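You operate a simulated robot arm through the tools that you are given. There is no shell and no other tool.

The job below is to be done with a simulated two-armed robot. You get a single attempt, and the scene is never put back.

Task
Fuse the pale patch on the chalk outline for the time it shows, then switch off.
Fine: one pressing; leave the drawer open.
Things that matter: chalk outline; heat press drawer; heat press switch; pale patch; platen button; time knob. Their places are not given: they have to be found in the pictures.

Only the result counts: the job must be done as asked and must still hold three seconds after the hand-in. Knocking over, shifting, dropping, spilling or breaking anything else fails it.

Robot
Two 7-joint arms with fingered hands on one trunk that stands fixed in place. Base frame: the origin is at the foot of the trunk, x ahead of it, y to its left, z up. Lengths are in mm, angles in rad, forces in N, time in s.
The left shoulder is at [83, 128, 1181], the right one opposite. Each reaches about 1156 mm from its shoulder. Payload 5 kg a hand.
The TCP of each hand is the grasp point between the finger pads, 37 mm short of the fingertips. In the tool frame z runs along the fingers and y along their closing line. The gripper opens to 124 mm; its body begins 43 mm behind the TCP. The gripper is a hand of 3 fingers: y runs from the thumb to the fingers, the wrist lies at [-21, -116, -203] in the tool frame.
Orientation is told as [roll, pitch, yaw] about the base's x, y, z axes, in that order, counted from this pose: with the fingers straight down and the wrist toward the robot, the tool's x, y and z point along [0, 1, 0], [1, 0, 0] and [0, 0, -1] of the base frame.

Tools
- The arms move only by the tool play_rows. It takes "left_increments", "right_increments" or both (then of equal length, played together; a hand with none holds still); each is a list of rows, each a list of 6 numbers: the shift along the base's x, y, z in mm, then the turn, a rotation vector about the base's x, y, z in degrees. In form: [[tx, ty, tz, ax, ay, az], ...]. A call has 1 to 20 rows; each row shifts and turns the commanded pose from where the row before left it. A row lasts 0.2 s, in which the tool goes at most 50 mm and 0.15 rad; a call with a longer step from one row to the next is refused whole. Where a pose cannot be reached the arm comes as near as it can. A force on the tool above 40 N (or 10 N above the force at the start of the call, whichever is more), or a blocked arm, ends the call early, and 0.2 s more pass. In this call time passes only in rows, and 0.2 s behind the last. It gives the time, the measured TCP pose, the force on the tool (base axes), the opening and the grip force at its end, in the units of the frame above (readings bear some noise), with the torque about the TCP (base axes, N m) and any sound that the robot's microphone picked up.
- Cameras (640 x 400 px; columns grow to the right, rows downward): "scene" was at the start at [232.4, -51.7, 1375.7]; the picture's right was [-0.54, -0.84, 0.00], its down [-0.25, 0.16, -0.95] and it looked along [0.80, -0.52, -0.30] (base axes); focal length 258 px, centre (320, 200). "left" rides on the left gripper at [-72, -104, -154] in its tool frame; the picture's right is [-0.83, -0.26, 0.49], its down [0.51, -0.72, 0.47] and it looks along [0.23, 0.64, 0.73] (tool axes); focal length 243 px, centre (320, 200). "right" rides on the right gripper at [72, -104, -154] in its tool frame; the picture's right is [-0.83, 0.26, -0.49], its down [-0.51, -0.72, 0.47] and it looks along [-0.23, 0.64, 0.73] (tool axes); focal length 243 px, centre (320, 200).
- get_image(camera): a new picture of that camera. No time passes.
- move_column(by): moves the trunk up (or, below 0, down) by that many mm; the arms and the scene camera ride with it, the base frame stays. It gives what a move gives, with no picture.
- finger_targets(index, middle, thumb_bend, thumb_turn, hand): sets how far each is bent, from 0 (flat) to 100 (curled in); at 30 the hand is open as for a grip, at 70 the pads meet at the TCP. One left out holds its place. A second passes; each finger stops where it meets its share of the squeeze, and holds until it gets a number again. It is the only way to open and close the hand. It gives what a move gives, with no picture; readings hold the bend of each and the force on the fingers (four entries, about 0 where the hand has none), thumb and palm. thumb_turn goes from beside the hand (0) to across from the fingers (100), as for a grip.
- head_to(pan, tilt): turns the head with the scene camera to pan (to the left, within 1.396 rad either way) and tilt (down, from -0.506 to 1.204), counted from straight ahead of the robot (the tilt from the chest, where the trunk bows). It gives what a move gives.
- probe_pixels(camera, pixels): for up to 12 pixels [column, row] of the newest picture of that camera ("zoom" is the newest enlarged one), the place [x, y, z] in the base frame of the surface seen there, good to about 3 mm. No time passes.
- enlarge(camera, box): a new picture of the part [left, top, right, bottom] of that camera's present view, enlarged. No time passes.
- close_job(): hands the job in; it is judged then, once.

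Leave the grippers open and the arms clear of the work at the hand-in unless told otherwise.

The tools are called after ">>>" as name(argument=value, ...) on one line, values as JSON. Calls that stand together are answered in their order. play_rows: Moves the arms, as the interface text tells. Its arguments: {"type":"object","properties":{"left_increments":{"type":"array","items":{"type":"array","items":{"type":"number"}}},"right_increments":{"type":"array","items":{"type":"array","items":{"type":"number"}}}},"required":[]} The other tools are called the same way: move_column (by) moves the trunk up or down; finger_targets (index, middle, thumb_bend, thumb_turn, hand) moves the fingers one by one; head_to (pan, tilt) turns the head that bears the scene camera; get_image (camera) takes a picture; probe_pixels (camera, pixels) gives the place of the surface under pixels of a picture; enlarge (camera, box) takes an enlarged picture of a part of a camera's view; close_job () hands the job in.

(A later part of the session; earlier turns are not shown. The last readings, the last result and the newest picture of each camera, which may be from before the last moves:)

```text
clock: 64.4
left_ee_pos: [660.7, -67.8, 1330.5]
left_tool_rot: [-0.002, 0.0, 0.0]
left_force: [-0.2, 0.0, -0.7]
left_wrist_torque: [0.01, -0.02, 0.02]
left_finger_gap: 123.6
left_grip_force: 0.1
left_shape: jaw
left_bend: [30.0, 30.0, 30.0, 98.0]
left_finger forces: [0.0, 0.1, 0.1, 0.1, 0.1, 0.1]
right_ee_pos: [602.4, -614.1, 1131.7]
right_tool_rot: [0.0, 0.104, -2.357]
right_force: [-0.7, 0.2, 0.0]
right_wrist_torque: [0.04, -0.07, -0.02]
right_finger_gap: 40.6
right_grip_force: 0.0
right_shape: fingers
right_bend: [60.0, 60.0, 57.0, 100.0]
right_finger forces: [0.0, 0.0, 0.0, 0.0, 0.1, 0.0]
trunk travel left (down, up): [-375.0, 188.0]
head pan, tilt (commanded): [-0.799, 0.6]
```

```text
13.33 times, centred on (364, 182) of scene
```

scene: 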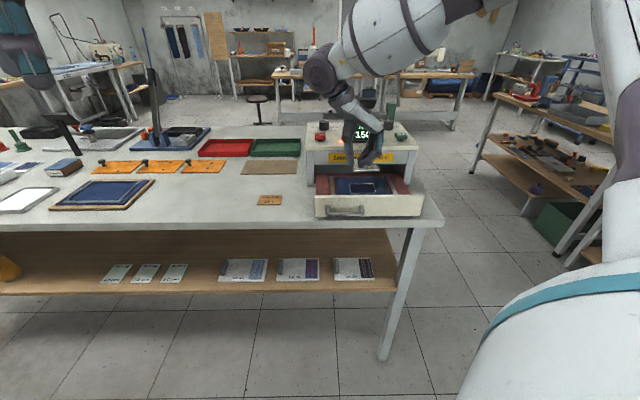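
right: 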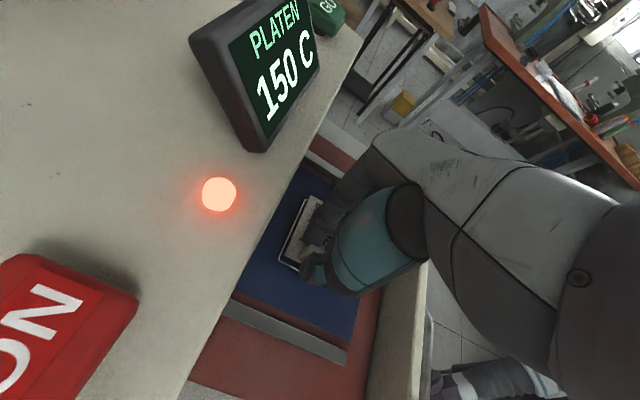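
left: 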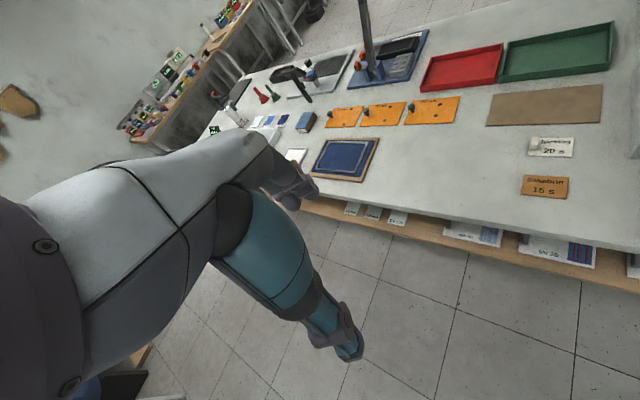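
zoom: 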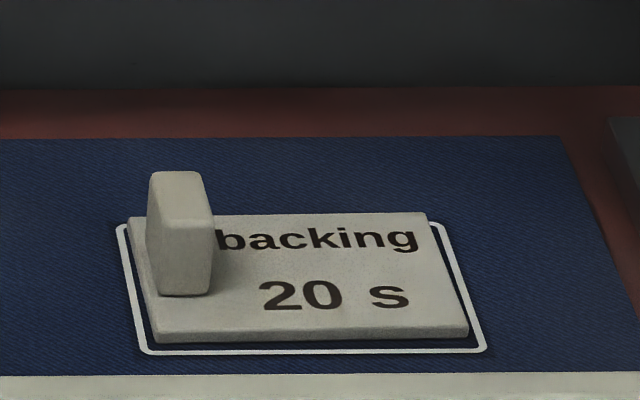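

The patch lies inside the chalk outline with 1.5–3 mm margins all round, yaw within 1°. Next I close the drawer: I take the hand back, undo the tilt, turn to yaw -45°, and close the fingers to a fist to push the drawer front with the finger joints.

>>> play_rows(right_increments=[[-10, 5, 0, -1.4, 1.4, 0], [-12, 8, 0, -1.4, 1.4, 0], [-12, 8, 0, -1.4, 1.4, 0], [-12, 9, 0, 0, 0, 7.5], [-12, 9, 0, 0, 0, 7.5], [-12, 9, 0, 0, 0, 7.5], [-12, 9, 0, 0, 0, 7.5], [-12, 9, 0, 0, 0, 7.5], [-10, 8, 0, 0, 0, 7.5], [-10, 8, 0, 0, 0, 7.5], [-10, 8, 0, 0, 0, 7.5], [-10, 8, 0, 0, 0, 7.5], [-10, 8, 0, 0, 0, 7.5], [0, 7, 0, 0, 0, 7.5], [0, 0, 0, 0, 0, 7.5]])

>>> finger_targets(hand="right", index=70, middle=70, thumb_bend=68)

>>> get_image(camera="scene")

```text
clock: 67.6
left_ee_pos: [660.3, -70.1, 1329.8]
left_tool_rot: [0.0, 0.0, 0.0]
left_force: [-0.4, -0.5, 0.2]
left_wrist_torque: [0.0, 0.0, -0.03]
left_finger_gap: 123.6
left_grip_force: 0.0
left_shape: jaw
left_bend: [30.0, 30.0, 30.0, 98.0]
left_finger forces: [0.0, 0.0, 0.0, 0.0, 0.1, 0.0]
right_ee_pos: [459.5, -503.4, 1128.4]
right_tool_rot: [-0.001, 0.0, -0.783]
right_force: [-0.7, -0.2, 0.3]
right_wrist_torque: [0.0, -0.03, 0.01]
right_finger_gap: 40.6
right_grip_force: 0.0
right_shape: fingers
right_bend: [60.0, 60.0, 57.0, 100.0]
right_finger forces: [0.0, 0.1, 0.0, 0.0, 0.0, 0.0]
trunk travel left (down, up): [-375.0, 188.0]
head pan, tilt (commanded): [-0.799, 0.6]
```

```text
clock: 68.6
left_ee_pos: [661.3, -68.5, 1329.9]
left_tool_rot: [-0.001, 0.001, -0.001]
left_force: [0.3, 0.0, -0.5]
left_wrist_torque: [0.01, 0.03, 0.06]
left_finger_gap: 123.6
left_grip_force: 0.0
left_shape: jaw
left_bend: [30.0, 30.0, 30.0, 98.0]
left_finger forces: [0.0, 0.1, 0.0, 0.1, 0.1, 0.0]
right_ee_pos: [460.6, -503.1, 1128.7]
right_tool_rot: [0.0, 0.004, -0.785]
right_force: [0.2, -0.3, -0.2]
right_wrist_torque: [0.0, -0.01, -0.02]
right_finger_gap: 10.3
right_grip_force: 0.1
right_shape: fingers
right_bend: [70.0, 70.0, 68.0, 100.0]
right_finger forces: [0.0, 0.0, 0.0, 0.0, 0.0, 0.1]
trunk travel left (down, up): [-375.0, 188.0]
head pan, tilt (commanded): [-0.799, 0.6]
```

```text
taken
```

scene: 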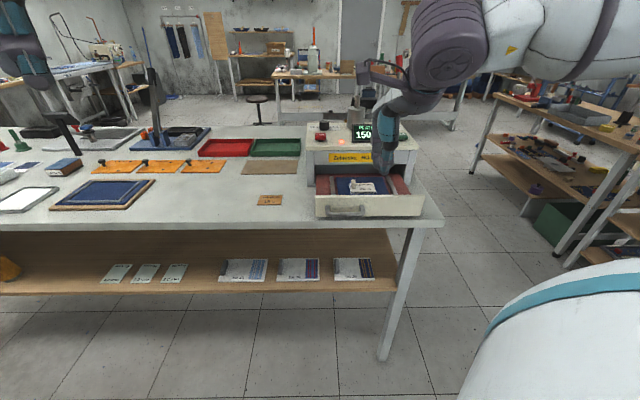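

The hand is at u≈30, v≈681 in front of the drawer (front at v≈754). I back off 14 mm more and lower to z≈948.

>>> play_rows(right_increments=[[-10, 10, -36, 0, 0, 0], [-4, 4, -36, 0, 0, 0], [0, 0, -36, 0, 0, 0], [0, 0, -36, 0, 0, 0], [0, 0, -36, 0, 0, 0]])

>>> get_image(camera="right")

>>> enlarge(camera="scene", box=[300, 120, 440, 250])

```text
clock: 69.8
left_ee_pos: [662.3, -70.7, 1329.4]
left_tool_rot: [0.001, 0.002, 0.0]
left_force: [-0.4, 0.0, 0.6]
left_wrist_torque: [0.06, 0.0, -0.01]
left_finger_gap: 123.6
left_grip_force: 0.0
left_shape: jaw
left_bend: [30.0, 30.0, 30.0, 98.0]
left_finger forces: [0.0, 0.0, 0.0, 0.0, 0.0, 0.0]
right_ee_pos: [458.3, -499.0, 949.7]
right_tool_rot: [0.0, 0.004, -0.786]
right_force: [0.0, -0.1, 0.3]
right_wrist_torque: [0.02, 0.03, -0.01]
right_finger_gap: 10.4
right_grip_force: 0.0
right_shape: fingers
right_bend: [70.0, 70.0, 68.0, 100.0]
right_finger forces: [0.0, 0.0, 0.0, 0.0, 0.0, 0.1]
right hand out of reach, approached as far as the arm can: row 2, 3, 4
trunk travel left (down, up): [-375.0, 188.0]
head pan, tilt (commanded): [-0.799, 0.6]
```

```text
taken
```

right: 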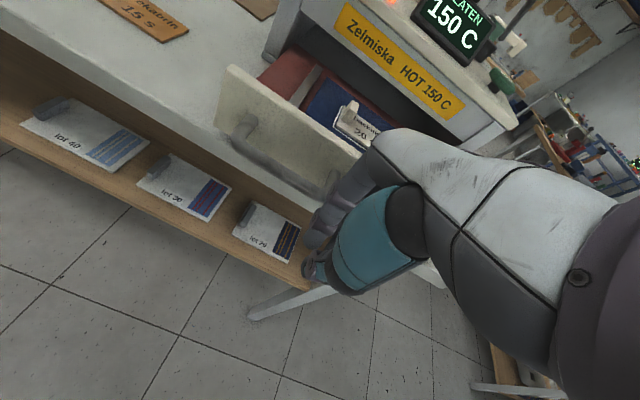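

```text
3.08 times, centred on (370, 185) of scene
```

zoom: 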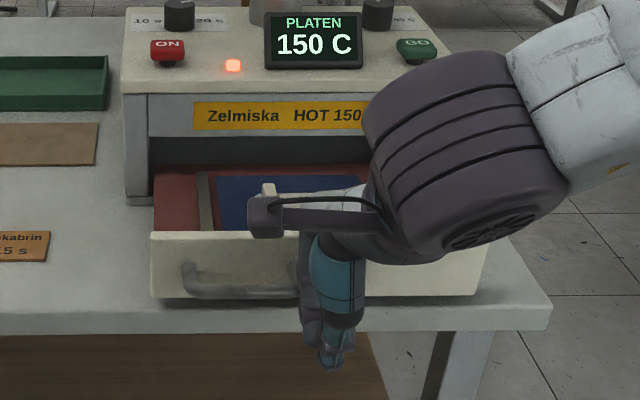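

The index finger's joint is close to the handle's right end. I shift 28 mm to the right along the drawer front.

>>> play_rows(right_increments=[[-7, -7, 0, 0, 0, 0], [-7, -7, 0, 0, 0, 0], [-6, -6, 0, 0, 0, 0]])

>>> get_image(camera="right")

```text
clock: 70.6
left_ee_pos: [661.4, -68.2, 1330.4]
left_tool_rot: [0.0, 0.001, 0.0]
left_force: [-0.2, -0.2, -0.4]
left_wrist_torque: [-0.02, 0.01, 0.01]
left_finger_gap: 123.6
left_grip_force: 0.0
left_shape: jaw
left_bend: [30.0, 30.0, 30.0, 98.0]
left_finger forces: [0.0, 0.0, 0.0, 0.1, 0.0, 0.0]
right_ee_pos: [439.1, -518.4, 952.4]
right_tool_rot: [0.001, 0.004, -0.781]
right_force: [0.1, 0.4, 0.3]
right_wrist_torque: [-0.01, -0.04, 0.01]
right_finger_gap: 10.2
right_grip_force: 0.0
right_shape: fingers
right_bend: [70.0, 70.0, 68.0, 100.0]
right_finger forces: [0.1, 0.0, 0.0, 0.0, 0.0, 0.1]
trunk travel left (down, up): [-375.0, 188.0]
head pan, tilt (commanded): [-0.799, 0.6]
```

```text
taken
```

right: 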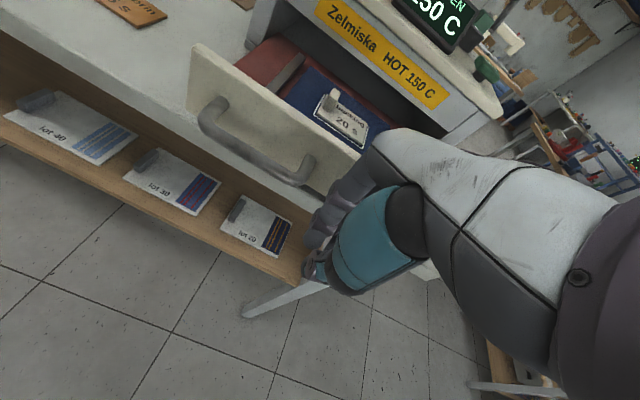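

Clear of the handle now. I check the patch in the drawer in this view, then push along v.

>>> enlarge(camera="right", box=[290, 70, 390, 160])

```text
4.44 times, centred on (340, 115) of right
```

zoom: 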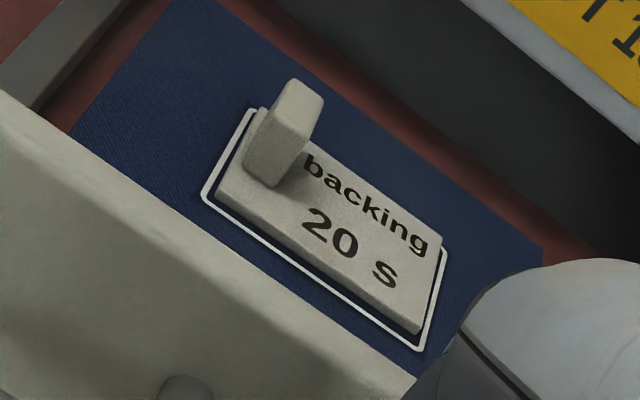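

The patch is inside the outline. I push gently along (0.707,-0.707) in small steps first.

>>> play_rows(right_increments=[[3.5, -3.5, 0, 0, 0, 0], [3.5, -3.5, 0, 0, 0, 0], [3.5, -3.5, 0, 0, 0, 0], [3.5, -3.5, 0, 0, 0, 0], [3.5, -3.5, 0, 0, 0, 0], [3.5, -3.5, 0, 0, 0, 0]])

>>> get_image(camera="right")

```text
clock: 72.0
left_ee_pos: [661.1, -69.1, 1330.8]
left_tool_rot: [0.001, 0.001, -0.002]
left_force: [1.0, -0.1, -0.6]
left_wrist_torque: [0.01, 0.0, -0.01]
left_finger_gap: 123.8
left_grip_force: 0.1
left_shape: jaw
left_bend: [30.0, 30.0, 30.0, 98.0]
left_finger forces: [0.0, 0.0, 0.0, 0.0, 0.1, 0.0]
right_ee_pos: [460.4, -540.1, 950.8]
right_tool_rot: [0.001, 0.003, -0.784]
right_force: [-1.4, 0.1, -0.1]
right_wrist_torque: [-0.01, -0.08, -0.06]
right_finger_gap: 10.2
right_grip_force: 0.1
right_shape: fingers
right_bend: [70.0, 70.0, 68.0, 100.0]
right_finger forces: [0.1, 1.4, 0.0, 0.0, 0.1, 0.0]
trunk travel left (down, up): [-375.0, 188.0]
head pan, tilt (commanded): [-0.799, 0.6]
```

```text
taken
```

right: 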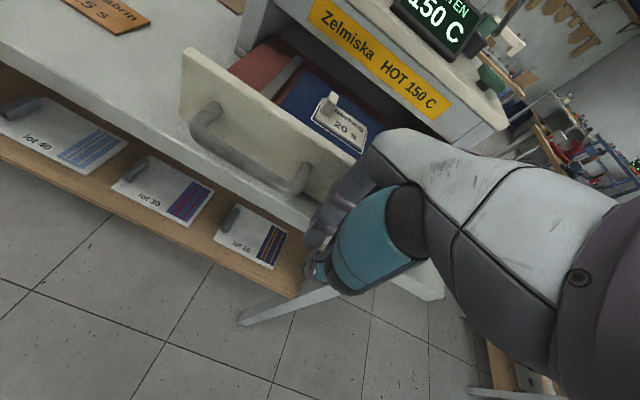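

Contact with the drawer front (1.4 N on the middle finger). I push on, about 100 mm.

>>> play_rows(right_increments=[[2.8, -2.8, 0, 0, 0, 0], [3.5, -3.5, 0, 0, 0, 0], [4.2, -4.2, 0, 0, 0, 0], [5, -5, 0, 0, 0, 0], [5, -5, 0, 0, 0, 0], [5, -5, 0, 0, 0, 0], [5, -5, 0, 0, 0, 0], [5, -5, 0, 0, 0, 0], [5, -5, 0, 0, 0, 0], [5, -5, 0, 0, 0, 0], [5, -5, 0, 0, 0, 0], [5, -5, 0, 0, 0, 0], [5, -5, 0, 0, 0, 0], [5, -5, 0, 0, 0, 0], [4, -4, 0, 0, 0, 0], [3, -3, 0, 0, 0, 0]])

>>> get_image(camera="right")

>>> get_image(camera="scene")

```text
clock: 75.4
left_ee_pos: [662.2, -69.3, 1330.7]
left_tool_rot: [0.0, -0.001, -0.001]
left_force: [0.1, -0.2, -0.4]
left_wrist_torque: [-0.01, -0.03, 0.0]
left_finger_gap: 123.8
left_grip_force: 0.0
left_shape: jaw
left_bend: [30.0, 30.0, 30.0, 98.0]
left_finger forces: [0.1, 0.0, 0.0, 0.0, 0.0, 0.0]
right_ee_pos: [532.9, -613.4, 951.5]
right_tool_rot: [0.001, 0.002, -0.784]
right_force: [-1.4, 1.5, 0.0]
right_wrist_torque: [-0.01, -0.03, -0.06]
right_finger_gap: 10.5
right_grip_force: 0.6
right_shape: fingers
right_bend: [70.0, 70.0, 68.0, 100.0]
right_finger forces: [0.1, 1.5, 0.1, 0.0, 0.0, 0.1]
trunk travel left (down, up): [-375.0, 188.0]
head pan, tilt (commanded): [-0.799, 0.6]
```

```text
taken
```

right: 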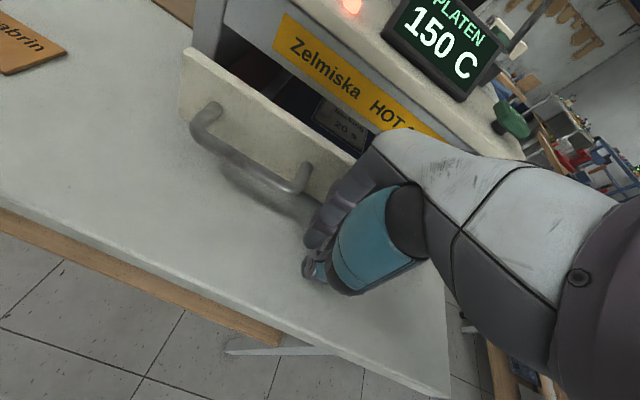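

```text
taken
```

scene: 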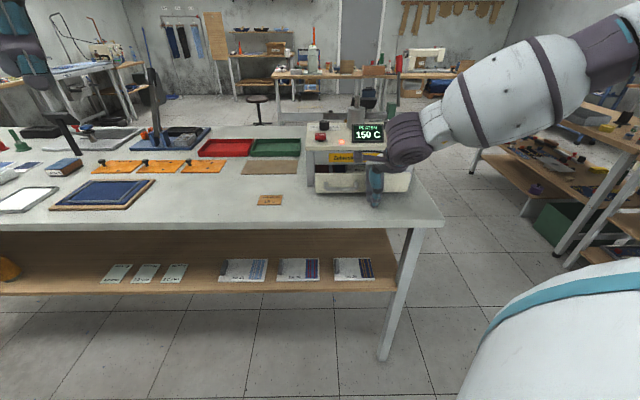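

The drawer moves easily (about 2 N). Before the last part, I lean the palm 10° back towards the robot so the knuckles keep clear of the press's slab, then push on by 50 mm.

>>> play_rows(right_increments=[[0, 0, 1, -3.54, -3.54, 0], [0, 0, 1, -3.54, -3.54, 0], [4, -4, 0, 0, 0, 0], [4, -4, 0, 0, 0, 0], [4, -4, 0, 0, 0, 0], [4, -4, 0, 0, 0, 0], [4, -4, 0, 0, 0, 0], [4, -4, 0, 0, 0, 0], [4, -4, 0, 0, 0, 0], [4, -4, 0, 0, 0, 0], [4, -4, 0, 0, 0, 0]])

>>> get_image(camera="right")

>>> enlarge(camera="scene", box=[300, 110, 430, 220])

```text
clock: 77.8
left_ee_pos: [660.5, -67.9, 1332.2]
left_tool_rot: [-0.001, 0.001, 0.0]
left_force: [0.3, 0.2, -0.7]
left_wrist_torque: [-0.01, 0.01, -0.01]
left_finger_gap: 123.9
left_grip_force: 0.0
left_shape: jaw
left_bend: [30.0, 30.0, 30.0, 98.0]
left_finger forces: [0.1, 0.0, 0.0, 0.0, 0.0, 0.0]
right_ee_pos: [567.6, -647.2, 952.8]
right_tool_rot: [-0.001, -0.173, -0.783]
right_force: [-7.7, 7.2, 2.4]
right_wrist_torque: [-0.31, -0.21, -0.18]
right_finger_gap: 10.2
right_grip_force: 5.5
right_shape: fingers
right_bend: [70.0, 70.0, 68.0, 100.0]
right_finger forces: [0.0, 10.6, 0.0, 0.0, 0.0, 0.1]
trunk travel left (down, up): [-375.0, 188.0]
head pan, tilt (commanded): [-0.799, 0.6]
```

```text
taken
```

right: 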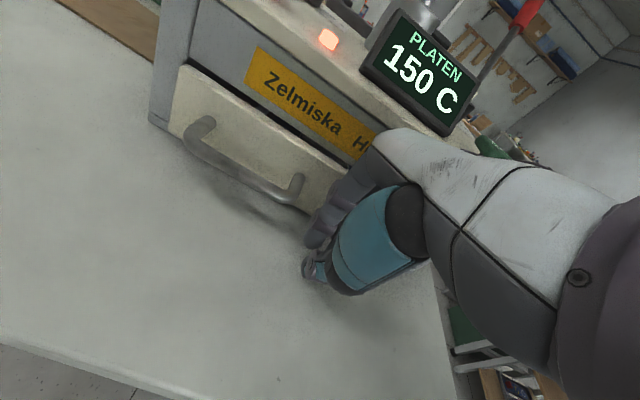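

```text
3.64 times, centred on (365, 165) of scene
```

zoom: 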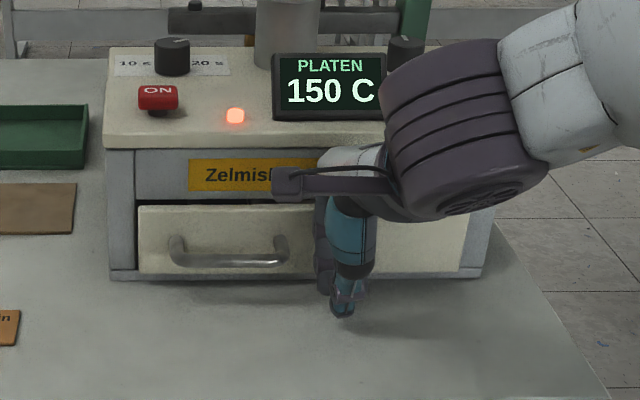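

The force rose to 10.5 N: the drawer seems to be at its stop. I check by probing the drawer front against the press posts.

>>> probe_pixels(camera="zoom", pixels=[[160, 225], [300, 225], [440, 225], [123, 220], [485, 230], [123, 170], [150, 170], [200, 215], [250, 275], [160, 150], [230, 190]])

>>> enlarge(camera="right", box=[140, 40, 340, 220])

```text
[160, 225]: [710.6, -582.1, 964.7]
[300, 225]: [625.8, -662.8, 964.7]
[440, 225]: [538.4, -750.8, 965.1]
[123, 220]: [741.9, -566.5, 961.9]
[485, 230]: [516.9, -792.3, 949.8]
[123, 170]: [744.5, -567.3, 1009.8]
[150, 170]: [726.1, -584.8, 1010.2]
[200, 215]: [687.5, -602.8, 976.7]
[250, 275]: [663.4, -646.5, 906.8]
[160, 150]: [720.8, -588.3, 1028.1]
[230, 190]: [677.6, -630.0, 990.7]
```

```text
2.22 times, centred on (240, 130) of right
```

zoom: 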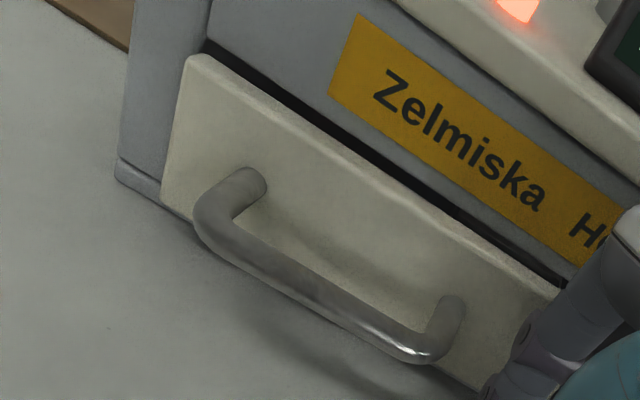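

The drawer's face is about 13 mm ahead of the posts. I push a few mm more to see if it is really at the stop.

>>> play_rows(right_increments=[[2, -2, 0, 0, 0, 0], [2, -2, 0, 0, 0, 0]])

>>> enlarge(camera="scene", box=[300, 110, 430, 220])

>>> probe_pixels(camera="zoom", pixels=[[160, 225], [300, 225], [440, 225], [440, 240], [290, 220], [200, 215]])

```text
clock: 78.4
left_ee_pos: [659.5, -67.5, 1331.9]
left_tool_rot: [-0.002, -0.002, 0.0]
left_force: [-0.1, -0.3, -1.0]
left_wrist_torque: [0.0, -0.01, 0.01]
left_finger_gap: 123.7
left_grip_force: 0.1
left_shape: jaw
left_bend: [30.0, 30.0, 30.0, 98.0]
left_finger forces: [0.0, 0.0, 0.0, 0.0, 0.1, 0.0]
right_ee_pos: [569.5, -650.6, 954.0]
right_tool_rot: [0.0, -0.175, -0.782]
right_force: [-18.4, 14.6, 4.4]
right_wrist_torque: [-0.53, -0.47, -0.45]
right_finger_gap: 10.5
right_grip_force: 11.3
right_shape: fingers
right_bend: [70.0, 70.0, 68.0, 100.0]
right_finger forces: [0.0, 23.4, 0.0, 0.1, 0.0, 0.0]
trunk travel left (down, up): [-375.0, 188.0]
head pan, tilt (commanded): [-0.799, 0.6]
```

```text
3.64 times, centred on (365, 165) of scene
```

zoom: 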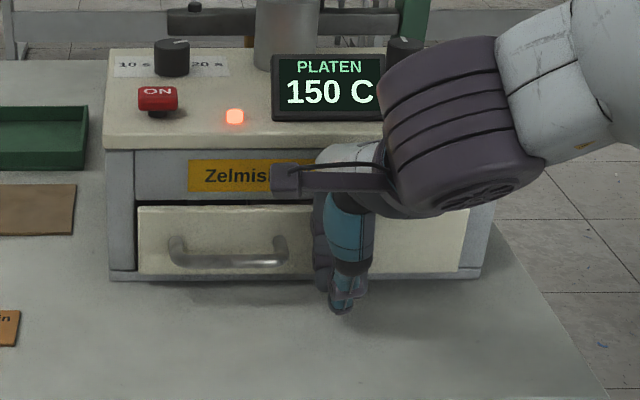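

```text
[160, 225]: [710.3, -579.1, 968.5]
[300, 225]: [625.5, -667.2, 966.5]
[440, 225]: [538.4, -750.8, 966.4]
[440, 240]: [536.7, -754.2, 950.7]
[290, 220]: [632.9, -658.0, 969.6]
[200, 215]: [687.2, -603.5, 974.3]
```

The force rose to 23 N with no motion: the drawer is closed. I back off 40 mm, undo the lean, and rise to z≈1180.

>>> play_rows(right_increments=[[-3, 3, 0, 0, 0, 0], [-8, 8, 0, 0, 0, 0], [-10, 10, 0, 3.54, 3.54, 0], [-10, 10, 0, 3.54, 3.54, 0], [0, 0, 30, 0, 0, 0], [0, 0, 40, 0, 0, 0], [0, 0, 45, 0, 0, 0], [0, 0, 45, 0, 0, 0], [0, 0, 45, 0, 0, 0], [0, 0, 20, 0, 0, 0]])

>>> get_image(camera="right")

>>> get_image(camera="scene")

```text
clock: 80.6
left_ee_pos: [662.0, -69.7, 1330.0]
left_tool_rot: [0.0, -0.002, 0.0]
left_force: [-0.2, -0.5, -0.3]
left_wrist_torque: [0.01, -0.03, -0.02]
left_finger_gap: 123.6
left_grip_force: 0.1
left_shape: jaw
left_bend: [30.0, 30.0, 30.0, 98.0]
left_finger forces: [0.0, 0.0, 0.0, 0.0, 0.1, 0.1]
right_ee_pos: [541.3, -622.1, 1178.6]
right_tool_rot: [0.0, 0.002, -0.784]
right_force: [0.3, -0.2, 0.1]
right_wrist_torque: [0.02, 0.03, 0.02]
right_finger_gap: 10.3
right_grip_force: 0.1
right_shape: fingers
right_bend: [70.0, 70.0, 68.0, 100.0]
right_finger forces: [0.1, 0.1, 0.0, 0.1, 0.0, 0.1]
trunk travel left (down, up): [-375.0, 188.0]
head pan, tilt (commanded): [-0.799, 0.6]
```

```text
taken
```

right: 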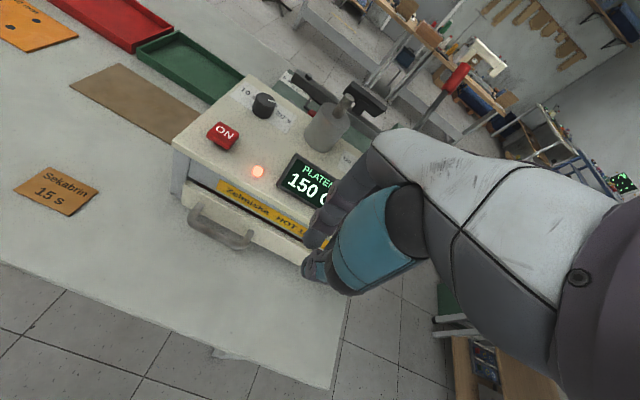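

```text
taken
```

scene: 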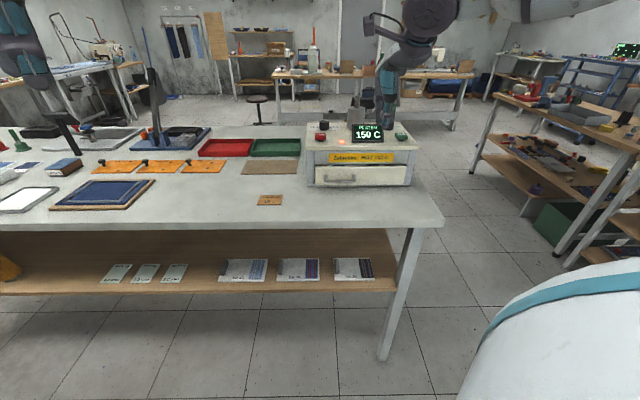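

The drawer is shut. I enlarge the press in the scene view to locate the GO and ON buttons exactly and recheck the dial.

>>> enlarge(camera="scene", box=[380, 120, 420, 145])

>>> probe_pixels(camera="zoom", pixels=[[318, 245], [250, 220], [380, 222], [260, 290], [390, 290], [320, 285], [320, 215], [320, 310]])

>>> enlarge(camera="scene", box=[300, 110, 428, 190])

```text
16.00 times, centred on (400, 132) of scene
```

zoom: 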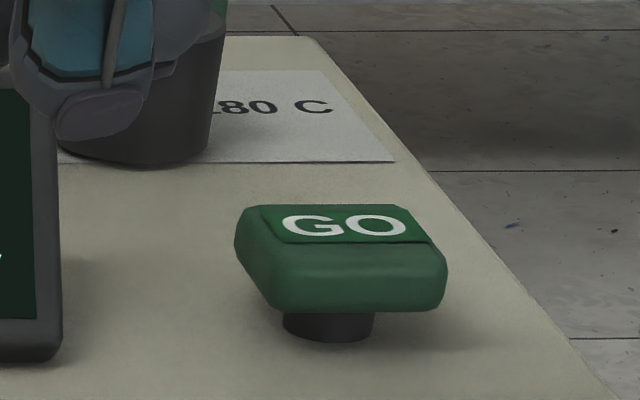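

```text
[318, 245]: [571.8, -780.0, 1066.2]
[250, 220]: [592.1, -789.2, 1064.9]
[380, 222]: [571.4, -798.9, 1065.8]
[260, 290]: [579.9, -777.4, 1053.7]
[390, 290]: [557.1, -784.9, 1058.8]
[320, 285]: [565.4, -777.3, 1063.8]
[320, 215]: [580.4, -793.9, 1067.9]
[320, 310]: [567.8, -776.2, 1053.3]
```

```text
5.00 times, centred on (364, 150) of scene
```

zoom: 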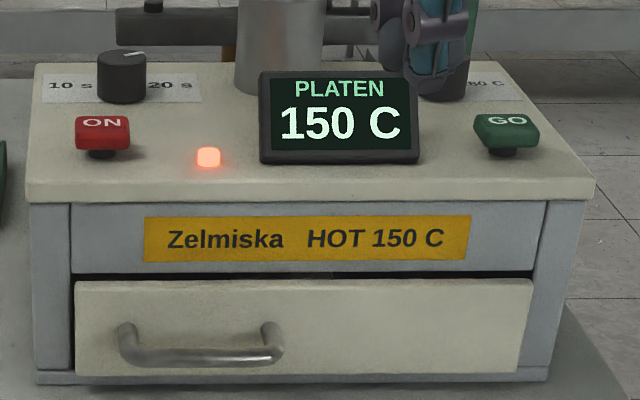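

GO's top centre is about (573,-787,1066), roughly 30×28 mm. I will press it with the index tip (tool x≈+15, y≈+10), so the TCP goes to about (554,-789). I move there at z≈1178.

>>> play_rows(right_increments=[[3.2, -41.7, 0, 0, 0, 0], [3.2, -41.7, 0, 0, 0, 0], [3.3, -41.7, 0, 0, 0, 0], [3.3, -41.8, 0, 0, 0, 0], [0, 0, -25, 0, 0, 0], [0, 0, -20, 0, 0, 0]])

>>> get_image(camera="right")

>>> enlarge(camera="scene", box=[360, 90, 424, 150])

```text
clock: 82.0
left_ee_pos: [661.4, -70.1, 1331.0]
left_tool_rot: [0.0, 0.0, 0.0]
left_force: [0.5, -0.6, -0.3]
left_wrist_torque: [0.03, -0.02, -0.03]
left_finger_gap: 123.7
left_grip_force: 0.0
left_shape: jaw
left_bend: [30.0, 30.0, 30.0, 98.0]
left_finger forces: [0.0, 0.1, 0.0, 0.0, 0.0, 0.0]
right_ee_pos: [555.8, -788.1, 1133.1]
right_tool_rot: [0.0, 0.0, -0.786]
right_force: [0.5, -0.6, -0.1]
right_wrist_torque: [-0.03, -0.01, 0.01]
right_finger_gap: 10.4
right_grip_force: 0.0
right_shape: fingers
right_bend: [70.0, 70.0, 68.0, 100.0]
right_finger forces: [0.1, 0.0, 0.1, 0.0, 0.0, 0.0]
trunk travel left (down, up): [-375.0, 188.0]
head pan, tilt (commanded): [-0.799, 0.6]
```

```text
taken
```

right: 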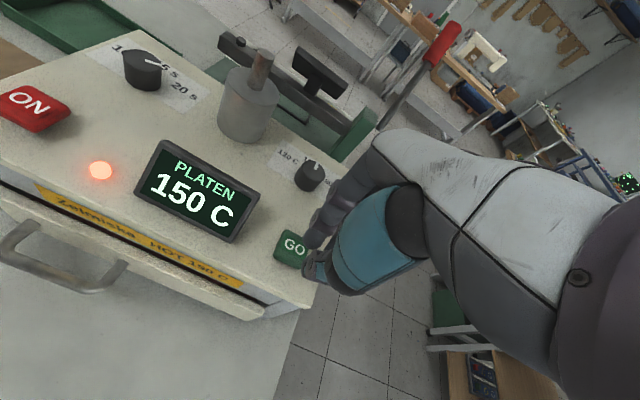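

```text
6.67 times, centred on (392, 120) of scene
```

zoom: 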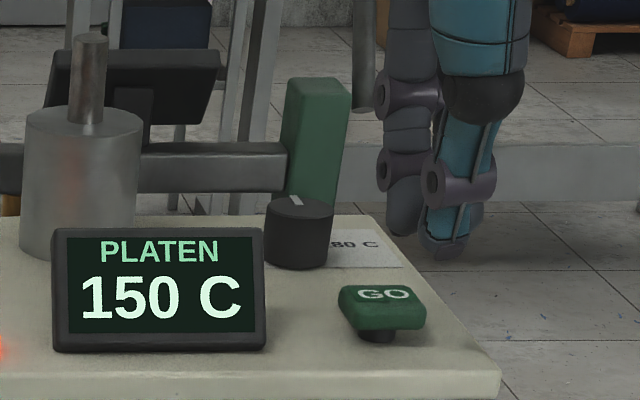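

I probe the index tip and thumb tip in this zoom to compare with the button.

>>> probe_pixels(camera="zoom", pixels=[[402, 230], [395, 220], [412, 228], [400, 205], [440, 250], [450, 255], [430, 240], [382, 295], [382, 305], [345, 300], [422, 305], [382, 288]])

```text
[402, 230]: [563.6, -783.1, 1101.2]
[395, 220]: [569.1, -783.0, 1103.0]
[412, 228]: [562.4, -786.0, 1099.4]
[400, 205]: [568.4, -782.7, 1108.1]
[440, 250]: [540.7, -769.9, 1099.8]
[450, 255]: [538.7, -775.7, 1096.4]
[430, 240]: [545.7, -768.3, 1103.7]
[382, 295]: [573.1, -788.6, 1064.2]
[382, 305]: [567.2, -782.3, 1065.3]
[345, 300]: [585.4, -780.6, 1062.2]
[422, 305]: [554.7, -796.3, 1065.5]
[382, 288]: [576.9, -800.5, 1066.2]
```

The index tip is centred over GO (u≈154, v≈962) about 32 mm above it; the thumb tip is just off it. I descend 28 mm, then in small steps.

>>> play_rows(right_increments=[[0.7, 0.7, -10, 0, 0, 0], [0.7, 0.7, -10, 0, 0, 0], [0, 0, -6, 0, 0, 0], [0, 0, -2, 0, 0, 0]])

>>> enlarge(camera="scene", box=[360, 90, 424, 150])

```text
clock: 83.0
left_ee_pos: [662.1, -69.2, 1329.1]
left_tool_rot: [-0.001, 0.002, 0.001]
left_force: [-0.1, 0.3, 0.1]
left_wrist_torque: [-0.01, -0.01, -0.03]
left_finger_gap: 123.8
left_grip_force: 0.1
left_shape: jaw
left_bend: [30.0, 30.0, 30.0, 98.0]
left_finger forces: [0.0, 0.0, 0.0, 0.0, 0.1, 0.0]
right_ee_pos: [555.3, -787.2, 1105.1]
right_tool_rot: [-0.002, 0.003, -0.785]
right_force: [-0.4, -0.4, 0.9]
right_wrist_torque: [0.0, -0.01, 0.0]
right_finger_gap: 10.5
right_grip_force: 0.1
right_shape: fingers
right_bend: [70.0, 70.0, 68.0, 100.0]
right_finger forces: [0.0, 0.0, 0.1, 0.1, 0.0, 0.0]
trunk travel left (down, up): [-375.0, 188.0]
head pan, tilt (commanded): [-0.799, 0.6]
```

```text
6.67 times, centred on (392, 120) of scene
```

zoom: 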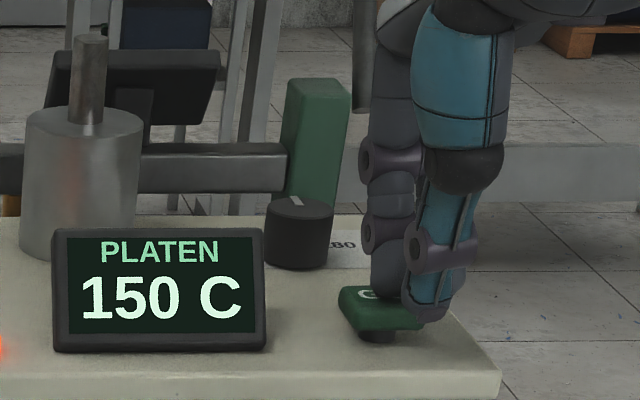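

The index tip is at the button's top. I go down in 1.5–2 mm steps and watch for force and sound.

>>> play_rows(right_increments=[[0, 0, -2, 0, 0, 0], [0, 0, -1.5, 0, 0, 0], [0, 0, -1.5, 0, 0, 0]])

>>> enlarge(camera="scene", box=[360, 90, 424, 150])

```text
clock: 83.8
left_ee_pos: [662.3, -70.1, 1330.1]
left_tool_rot: [-0.001, 0.001, 0.0]
left_force: [0.1, 0.6, 0.7]
left_wrist_torque: [0.0, 0.02, 0.01]
left_finger_gap: 123.8
left_grip_force: 0.2
left_shape: jaw
left_bend: [30.0, 30.0, 30.0, 98.0]
left_finger forces: [0.0, 0.0, 0.1, 0.0, 0.0, 0.0]
right_ee_pos: [554.9, -786.7, 1099.9]
right_tool_rot: [0.0, 0.001, -0.788]
right_force: [-0.4, -0.4, 1.4]
right_wrist_torque: [-0.03, 0.02, -0.03]
right_finger_gap: 10.0
right_grip_force: 1.1
right_shape: fingers
right_bend: [70.0, 70.0, 68.0, 100.0]
right_finger forces: [1.7, 0.0, 0.0, 0.0, 0.0, 0.1]
trunk travel left (down, up): [-375.0, 188.0]
head pan, tilt (commanded): [-0.799, 0.6]
heard: click
```

```text
6.67 times, centred on (392, 120) of scene
```

zoom: 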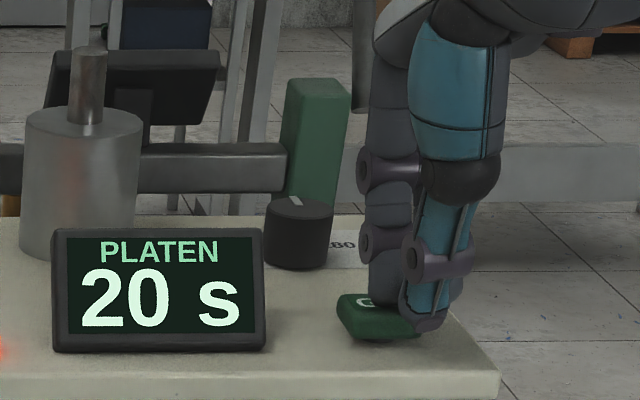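

A click was heard and the display reads "20 s": the pressing runs with 20 s. I lift straight off the button.

>>> play_rows(right_increments=[[0, 0, 6, 0, 0, 0], [0, 0, 20, 0, 0, 0], [0, 0, 30, 0, 0, 0], [0, 0, 30, 0, 0, 0]])

>>> enlarge(camera="scene", box=[300, 90, 428, 190])

```text
clock: 84.8
left_ee_pos: [660.9, -68.8, 1329.9]
left_tool_rot: [0.001, 0.001, -0.001]
left_force: [-0.1, 0.3, -0.4]
left_wrist_torque: [0.01, -0.01, 0.01]
left_finger_gap: 123.6
left_grip_force: 0.1
left_shape: jaw
left_bend: [30.0, 30.0, 30.0, 98.0]
left_finger forces: [0.0, 0.0, 0.0, 0.0, 0.0, 0.1]
right_ee_pos: [554.8, -787.3, 1186.0]
right_tool_rot: [0.001, 0.0, -0.786]
right_force: [-0.1, 0.2, 0.5]
right_wrist_torque: [-0.02, 0.03, 0.03]
right_finger_gap: 10.6
right_grip_force: 0.0
right_shape: fingers
right_bend: [70.0, 70.0, 68.0, 100.0]
right_finger forces: [0.0, 0.1, 0.0, 0.0, 0.1, 0.1]
trunk travel left (down, up): [-375.0, 188.0]
head pan, tilt (commanded): [-0.799, 0.6]
```

```text
4.00 times, centred on (364, 140) of scene
```

zoom: 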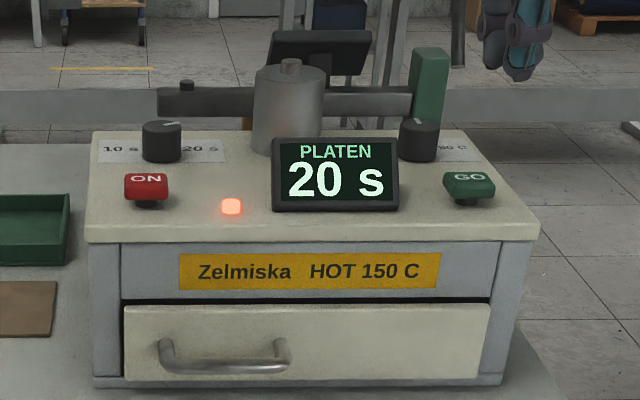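

The platen is down and counting. While it runs I study the handle: I zoom on it and probe it.

>>> enlarge(camera="scene", box=[322, 160, 378, 195])

>>> probe_pixels(camera="zoom", pixels=[[117, 115], [125, 150], [160, 178], [240, 180], [320, 178], [400, 170], [455, 150], [462, 115], [280, 140], [280, 100], [280, 60], [280, 205]])

```text
11.43 times, centred on (350, 178) of scene
```

zoom: 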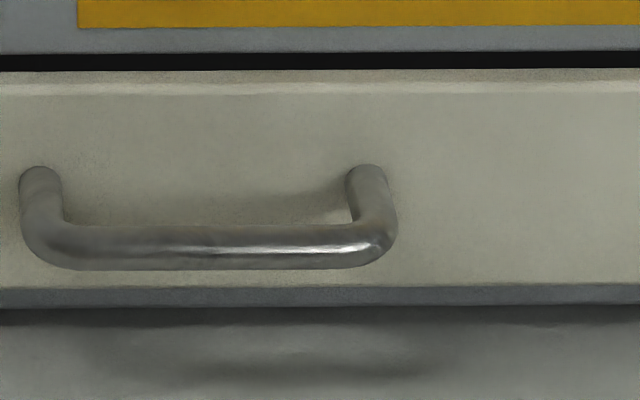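

```text
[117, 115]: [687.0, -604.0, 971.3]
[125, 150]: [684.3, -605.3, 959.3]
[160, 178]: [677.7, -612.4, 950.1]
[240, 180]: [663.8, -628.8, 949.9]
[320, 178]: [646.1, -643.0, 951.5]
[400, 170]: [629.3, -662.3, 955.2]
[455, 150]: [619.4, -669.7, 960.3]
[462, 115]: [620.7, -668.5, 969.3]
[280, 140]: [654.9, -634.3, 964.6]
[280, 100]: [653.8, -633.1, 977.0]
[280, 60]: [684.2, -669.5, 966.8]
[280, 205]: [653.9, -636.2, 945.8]
```

>>> probe_pixels(camera="zoom", pixels=[[100, 245], [200, 247], [300, 245], [350, 240], [200, 229], [200, 266], [40, 185], [40, 215], [370, 180], [380, 215], [200, 200], [200, 280]])

>>> get_image(camera="right")

```text
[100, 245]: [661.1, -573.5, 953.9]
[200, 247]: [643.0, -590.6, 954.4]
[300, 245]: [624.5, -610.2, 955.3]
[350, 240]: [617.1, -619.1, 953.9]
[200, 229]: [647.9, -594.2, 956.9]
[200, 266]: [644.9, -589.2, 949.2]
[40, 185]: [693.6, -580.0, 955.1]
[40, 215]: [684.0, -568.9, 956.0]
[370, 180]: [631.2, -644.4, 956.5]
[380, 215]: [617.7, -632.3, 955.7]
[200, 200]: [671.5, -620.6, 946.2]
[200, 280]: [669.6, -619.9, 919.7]
```

```text
taken
```

right: 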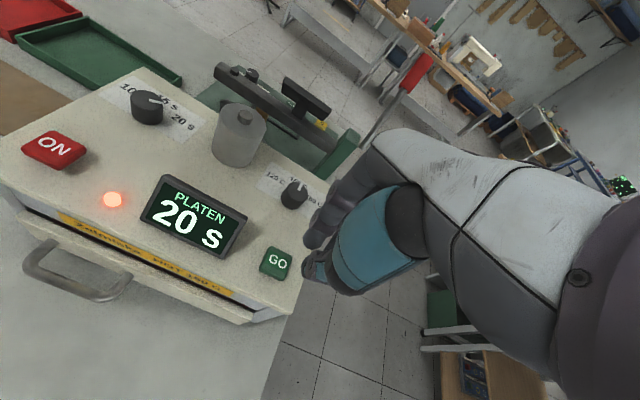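

Bar: centre v≈878, z≈954, radius ≈6, posts at u≈-80 and u≈+10; the gap between bar and drawer front is ≈28 mm. To plan the hooking I need the finger profile at the bend I will use; I bring the hand to the side-view pose (yaw -135°) in free space in front of the press, while the pressing runs.

>>> play_rows(right_increments=[[0, 20, 5, 0, 0, 0], [0, 30, 5, 0, 0, 0], [0, 30, 5, 0, 0, -7.5], [0, 30, 0, 0, 0, -7.5], [0, 30, 0, 0, 0, -7.5], [0, 10, 0, 0, 0, -7.5], [0, 0, 0, 0, 0, -7.5], [0, 0, 0, 0, 0, -7.5], [0, 0, 0, 0, 0, -7.5], [0, 0, 0, 0, 0, -7.5], [0, 0, 0, 0, 0, -7.5], [0, 0, 0, 0, 0, -7.5], [0, 0, 0, 0, 0, -7.5], [0, 0, 0, 0, 0, -7.5]])

>>> finger_targets(hand="right", index=62, middle=62, thumb_bend=55)

>>> get_image(camera="scene")

>>> enlarge(camera="scene", box=[320, 50, 416, 150])

```text
clock: 87.8
left_ee_pos: [661.9, -69.5, 1329.9]
left_tool_rot: [0.0, 0.002, 0.0]
left_force: [-0.1, 0.2, -0.7]
left_wrist_torque: [0.01, -0.04, 0.02]
left_finger_gap: 123.8
left_grip_force: 0.0
left_shape: jaw
left_bend: [30.0, 30.0, 30.0, 98.0]
left_finger forces: [0.0, 0.0, 0.1, 0.1, 0.1, 0.0]
right_ee_pos: [556.8, -636.2, 1199.9]
right_tool_rot: [0.001, 0.002, -2.357]
right_force: [0.5, -0.1, 0.3]
right_wrist_torque: [0.01, 0.0, -0.02]
right_finger_gap: 10.2
right_grip_force: 0.0
right_shape: fingers
right_bend: [70.0, 70.0, 68.0, 100.0]
right_finger forces: [0.0, 0.1, 0.0, 0.0, 0.1, 0.0]
trunk travel left (down, up): [-375.0, 188.0]
head pan, tilt (commanded): [-0.799, 0.6]
```

```text
clock: 88.8
left_ee_pos: [662.1, -69.2, 1330.3]
left_tool_rot: [0.0, 0.0, -0.002]
left_force: [0.7, 0.8, 0.2]
left_wrist_torque: [0.04, -0.01, 0.01]
left_finger_gap: 123.8
left_grip_force: 0.0
left_shape: jaw
left_bend: [30.0, 30.0, 30.0, 98.0]
left_finger forces: [0.0, 0.0, 0.1, 0.0, 0.0, 0.0]
right_ee_pos: [554.9, -637.5, 1200.5]
right_tool_rot: [0.0, 0.004, -2.357]
right_force: [0.7, -0.5, 0.6]
right_wrist_torque: [-0.01, 0.03, -0.04]
right_finger_gap: 40.2
right_grip_force: 0.1
right_shape: fingers
right_bend: [62.0, 62.0, 55.0, 100.0]
right_finger forces: [0.0, 0.0, 0.0, 0.1, 0.0, 0.0]
trunk travel left (down, up): [-375.0, 188.0]
head pan, tilt (commanded): [-0.799, 0.6]
```

```text
taken
```

scene: 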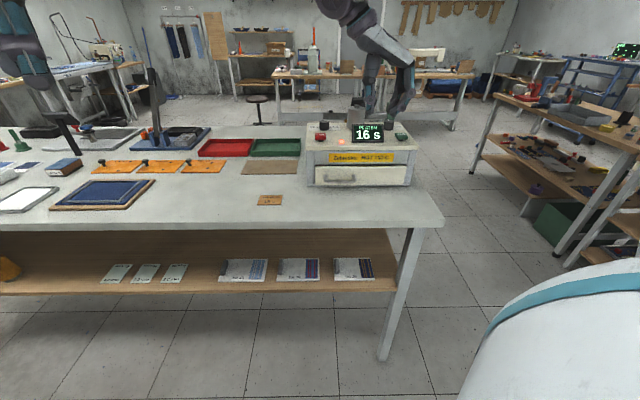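

```text
4.00 times, centred on (368, 100) of scene
```

zoom: 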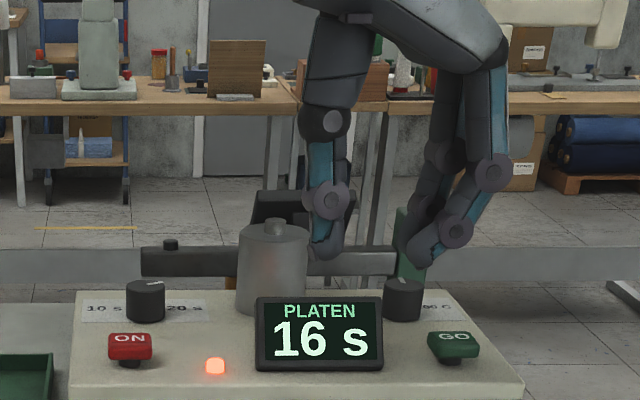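

The display counts down (16 s). I probe the middle finger's joints and tip and the thumb in this side view.

>>> probe_pixels(camera="zoom", pixels=[[492, 172], [508, 175], [455, 232], [470, 240], [425, 266], [412, 248], [430, 222], [470, 170], [505, 100], [328, 200], [325, 252], [338, 240]])

```text
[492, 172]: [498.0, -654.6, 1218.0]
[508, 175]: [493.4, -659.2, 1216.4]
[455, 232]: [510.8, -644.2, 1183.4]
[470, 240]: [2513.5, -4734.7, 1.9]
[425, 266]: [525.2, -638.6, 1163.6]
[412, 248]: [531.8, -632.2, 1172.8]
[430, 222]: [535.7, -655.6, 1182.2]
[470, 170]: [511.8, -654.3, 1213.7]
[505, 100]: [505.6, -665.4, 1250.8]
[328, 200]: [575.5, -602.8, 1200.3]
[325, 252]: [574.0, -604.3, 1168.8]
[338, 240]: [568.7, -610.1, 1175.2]
```

At bend 62 the finger is too hooked for the 28 mm gap. I try bend 48 (straighter) with the thumb bent to 66, and probe again.

>>> finger_targets(hand="right", index=46, middle=46, thumb_bend=66)

>>> enlarge(camera="scene", box=[330, 50, 426, 120])

```text
clock: 89.8
left_ee_pos: [661.8, -69.8, 1329.7]
left_tool_rot: [0.0, 0.0, 0.0]
left_force: [0.7, 0.4, -0.3]
left_wrist_torque: [-0.01, 0.03, 0.0]
left_finger_gap: 123.7
left_grip_force: 0.1
left_shape: jaw
left_bend: [30.0, 30.0, 30.0, 98.0]
left_finger forces: [0.0, 0.0, 0.0, 0.0, 0.0, 0.0]
right_ee_pos: [555.0, -636.5, 1200.7]
right_tool_rot: [-0.001, 0.002, -2.355]
right_force: [-0.7, 0.6, -0.5]
right_wrist_torque: [0.0, 0.0, 0.0]
right_finger_gap: 49.4
right_grip_force: 0.1
right_shape: fingers
right_bend: [46.0, 46.0, 66.0, 100.0]
right_finger forces: [0.0, 0.0, 0.0, 0.0, 0.0, 0.0]
trunk travel left (down, up): [-375.0, 188.0]
head pan, tilt (commanded): [-0.799, 0.6]
```

```text
5.71 times, centred on (378, 85) of scene
```

zoom: 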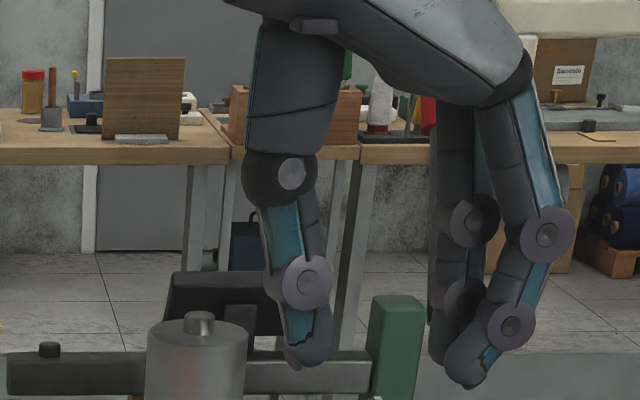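

>>> probe_pixels(camera="zoom", pixels=[[547, 234], [570, 236], [511, 325], [532, 328], [468, 380], [450, 358], [485, 315], [475, 350], [515, 230], [305, 283], [310, 360], [325, 340]])

```text
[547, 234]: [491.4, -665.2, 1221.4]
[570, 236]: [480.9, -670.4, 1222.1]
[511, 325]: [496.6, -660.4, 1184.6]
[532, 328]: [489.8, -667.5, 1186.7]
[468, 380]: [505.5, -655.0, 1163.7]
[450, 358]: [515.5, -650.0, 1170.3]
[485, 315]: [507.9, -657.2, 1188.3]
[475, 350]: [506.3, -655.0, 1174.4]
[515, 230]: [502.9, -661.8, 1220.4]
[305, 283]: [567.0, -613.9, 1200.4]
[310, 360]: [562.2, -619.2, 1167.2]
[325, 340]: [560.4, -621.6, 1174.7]
```

I probe the index finger (behind the middle) as well: discs at (472,222), (462,300), tip (440,355).

>>> probe_pixels(camera="zoom", pixels=[[472, 222], [455, 222], [463, 300], [445, 300], [440, 358], [435, 330], [478, 160], [452, 160], [560, 150], [480, 100]])

```text
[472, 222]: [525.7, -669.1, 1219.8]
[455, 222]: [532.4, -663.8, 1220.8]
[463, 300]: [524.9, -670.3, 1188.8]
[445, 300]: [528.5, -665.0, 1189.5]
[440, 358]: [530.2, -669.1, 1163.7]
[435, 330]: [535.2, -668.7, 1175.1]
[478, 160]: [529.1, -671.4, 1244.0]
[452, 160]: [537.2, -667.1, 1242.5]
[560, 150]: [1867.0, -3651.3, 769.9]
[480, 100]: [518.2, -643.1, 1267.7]
```

The index is nearly straight at bend 46 (pad side y≈34, back y≈55), so it alone fits the 28 mm gap. I curl the middle finger fully to get it out of the way and look.

>>> finger_targets(hand="right", index=46, middle=100, thumb_bend=55)

>>> enlarge(camera="scene", box=[330, 50, 426, 120])

```text
clock: 90.8
left_ee_pos: [660.6, -70.2, 1330.4]
left_tool_rot: [0.001, 0.0, 0.001]
left_force: [0.2, 0.5, 0.4]
left_wrist_torque: [0.02, 0.02, 0.0]
left_finger_gap: 123.7
left_grip_force: 0.0
left_shape: jaw
left_bend: [30.0, 30.0, 30.0, 98.0]
left_finger forces: [0.0, 0.0, 0.0, 0.0, 0.1, 0.1]
right_ee_pos: [555.5, -637.6, 1200.6]
right_tool_rot: [0.0, 0.002, -2.354]
right_force: [0.0, 0.0, 0.0]
right_wrist_torque: [0.03, -0.03, -0.01]
right_finger_gap: 65.5
right_grip_force: 0.0
right_shape: fingers
right_bend: [46.0, 100.0, 55.0, 100.0]
right_finger forces: [0.1, 0.1, 0.0, 0.0, 0.0, 0.0]
trunk travel left (down, up): [-375.0, 188.0]
head pan, tilt (commanded): [-0.799, 0.6]
```

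```text
5.71 times, centred on (378, 85) of scene
```

zoom: 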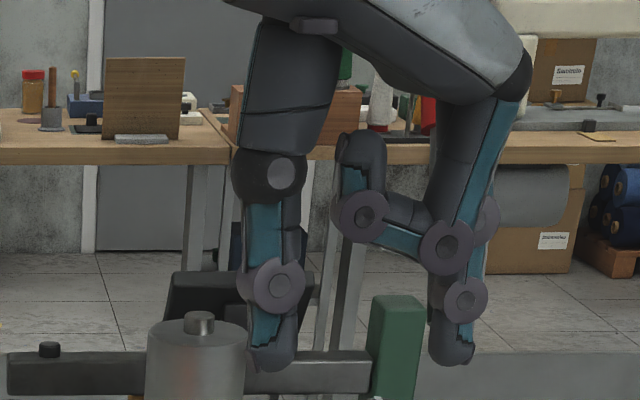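

The curled middle is well clear (above the TCP), and the index stands straight. I turn back to yaw -45° and move above the handle gap: TCP about (606.6,-599.5,1120), i.e. index at u≈-20, v≈898.

>>> play_rows(right_increments=[[4.26, 3.15, -6, 0, 0, 7.5], [4.26, 3.15, -6, 0, 0, 7.5], [4.26, 3.15, -6, 0, 0, 7.5], [4.26, 3.15, -6, 0, 0, 7.5], [4.26, 3.15, -6, 0, 0, 7.5], [4.26, 3.15, -6, 0, 0, 7.5], [4.26, 3.15, -6, 0, 0, 7.5], [4.26, 3.15, -6, 0, 0, 7.5], [4.26, 3.15, -6, 0, 0, 7.5], [4.26, 3.15, -6, 0, 0, 7.5], [4.26, 3.15, -6, 0, 0, 7.5], [4.26, 3.15, -6, 0, 0, 7.5]])

>>> get_image(camera="right")

>>> enlarge(camera="scene", box=[300, 90, 428, 200])

```text
clock: 93.4
left_ee_pos: [660.7, -70.5, 1330.3]
left_tool_rot: [-0.001, -0.002, 0.0]
left_force: [0.4, -0.1, 0.3]
left_wrist_torque: [-0.01, 0.0, 0.0]
left_finger_gap: 123.6
left_grip_force: 0.0
left_shape: jaw
left_bend: [30.0, 30.0, 30.0, 98.0]
left_finger forces: [0.1, 0.1, 0.0, 0.0, 0.0, 0.0]
right_ee_pos: [607.8, -600.4, 1127.6]
right_tool_rot: [0.001, 0.004, -0.781]
right_force: [0.0, -0.2, 0.5]
right_wrist_torque: [0.0, -0.02, 0.04]
right_finger_gap: 65.6
right_grip_force: 0.1
right_shape: fingers
right_bend: [46.0, 100.0, 55.0, 100.0]
right_finger forces: [0.0, 0.1, 0.0, 0.1, 0.0, 0.1]
trunk travel left (down, up): [-375.0, 188.0]
head pan, tilt (commanded): [-0.799, 0.6]
```

```text
taken
```

right: 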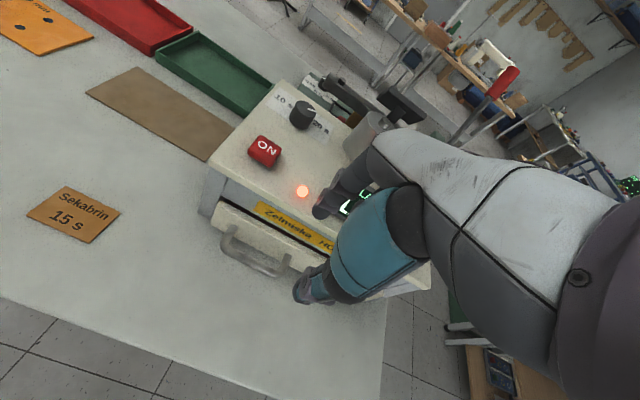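

```text
3.64 times, centred on (364, 145) of scene
```

zoom: 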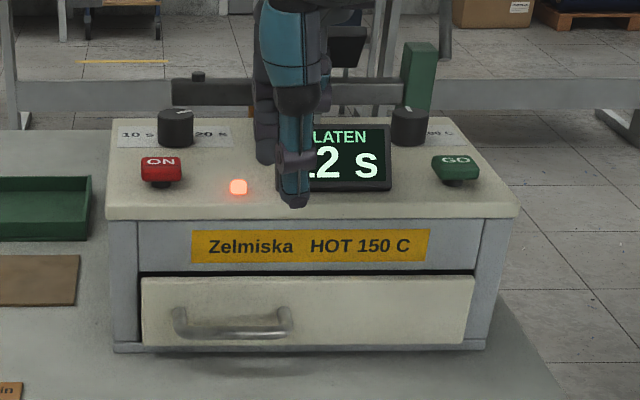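

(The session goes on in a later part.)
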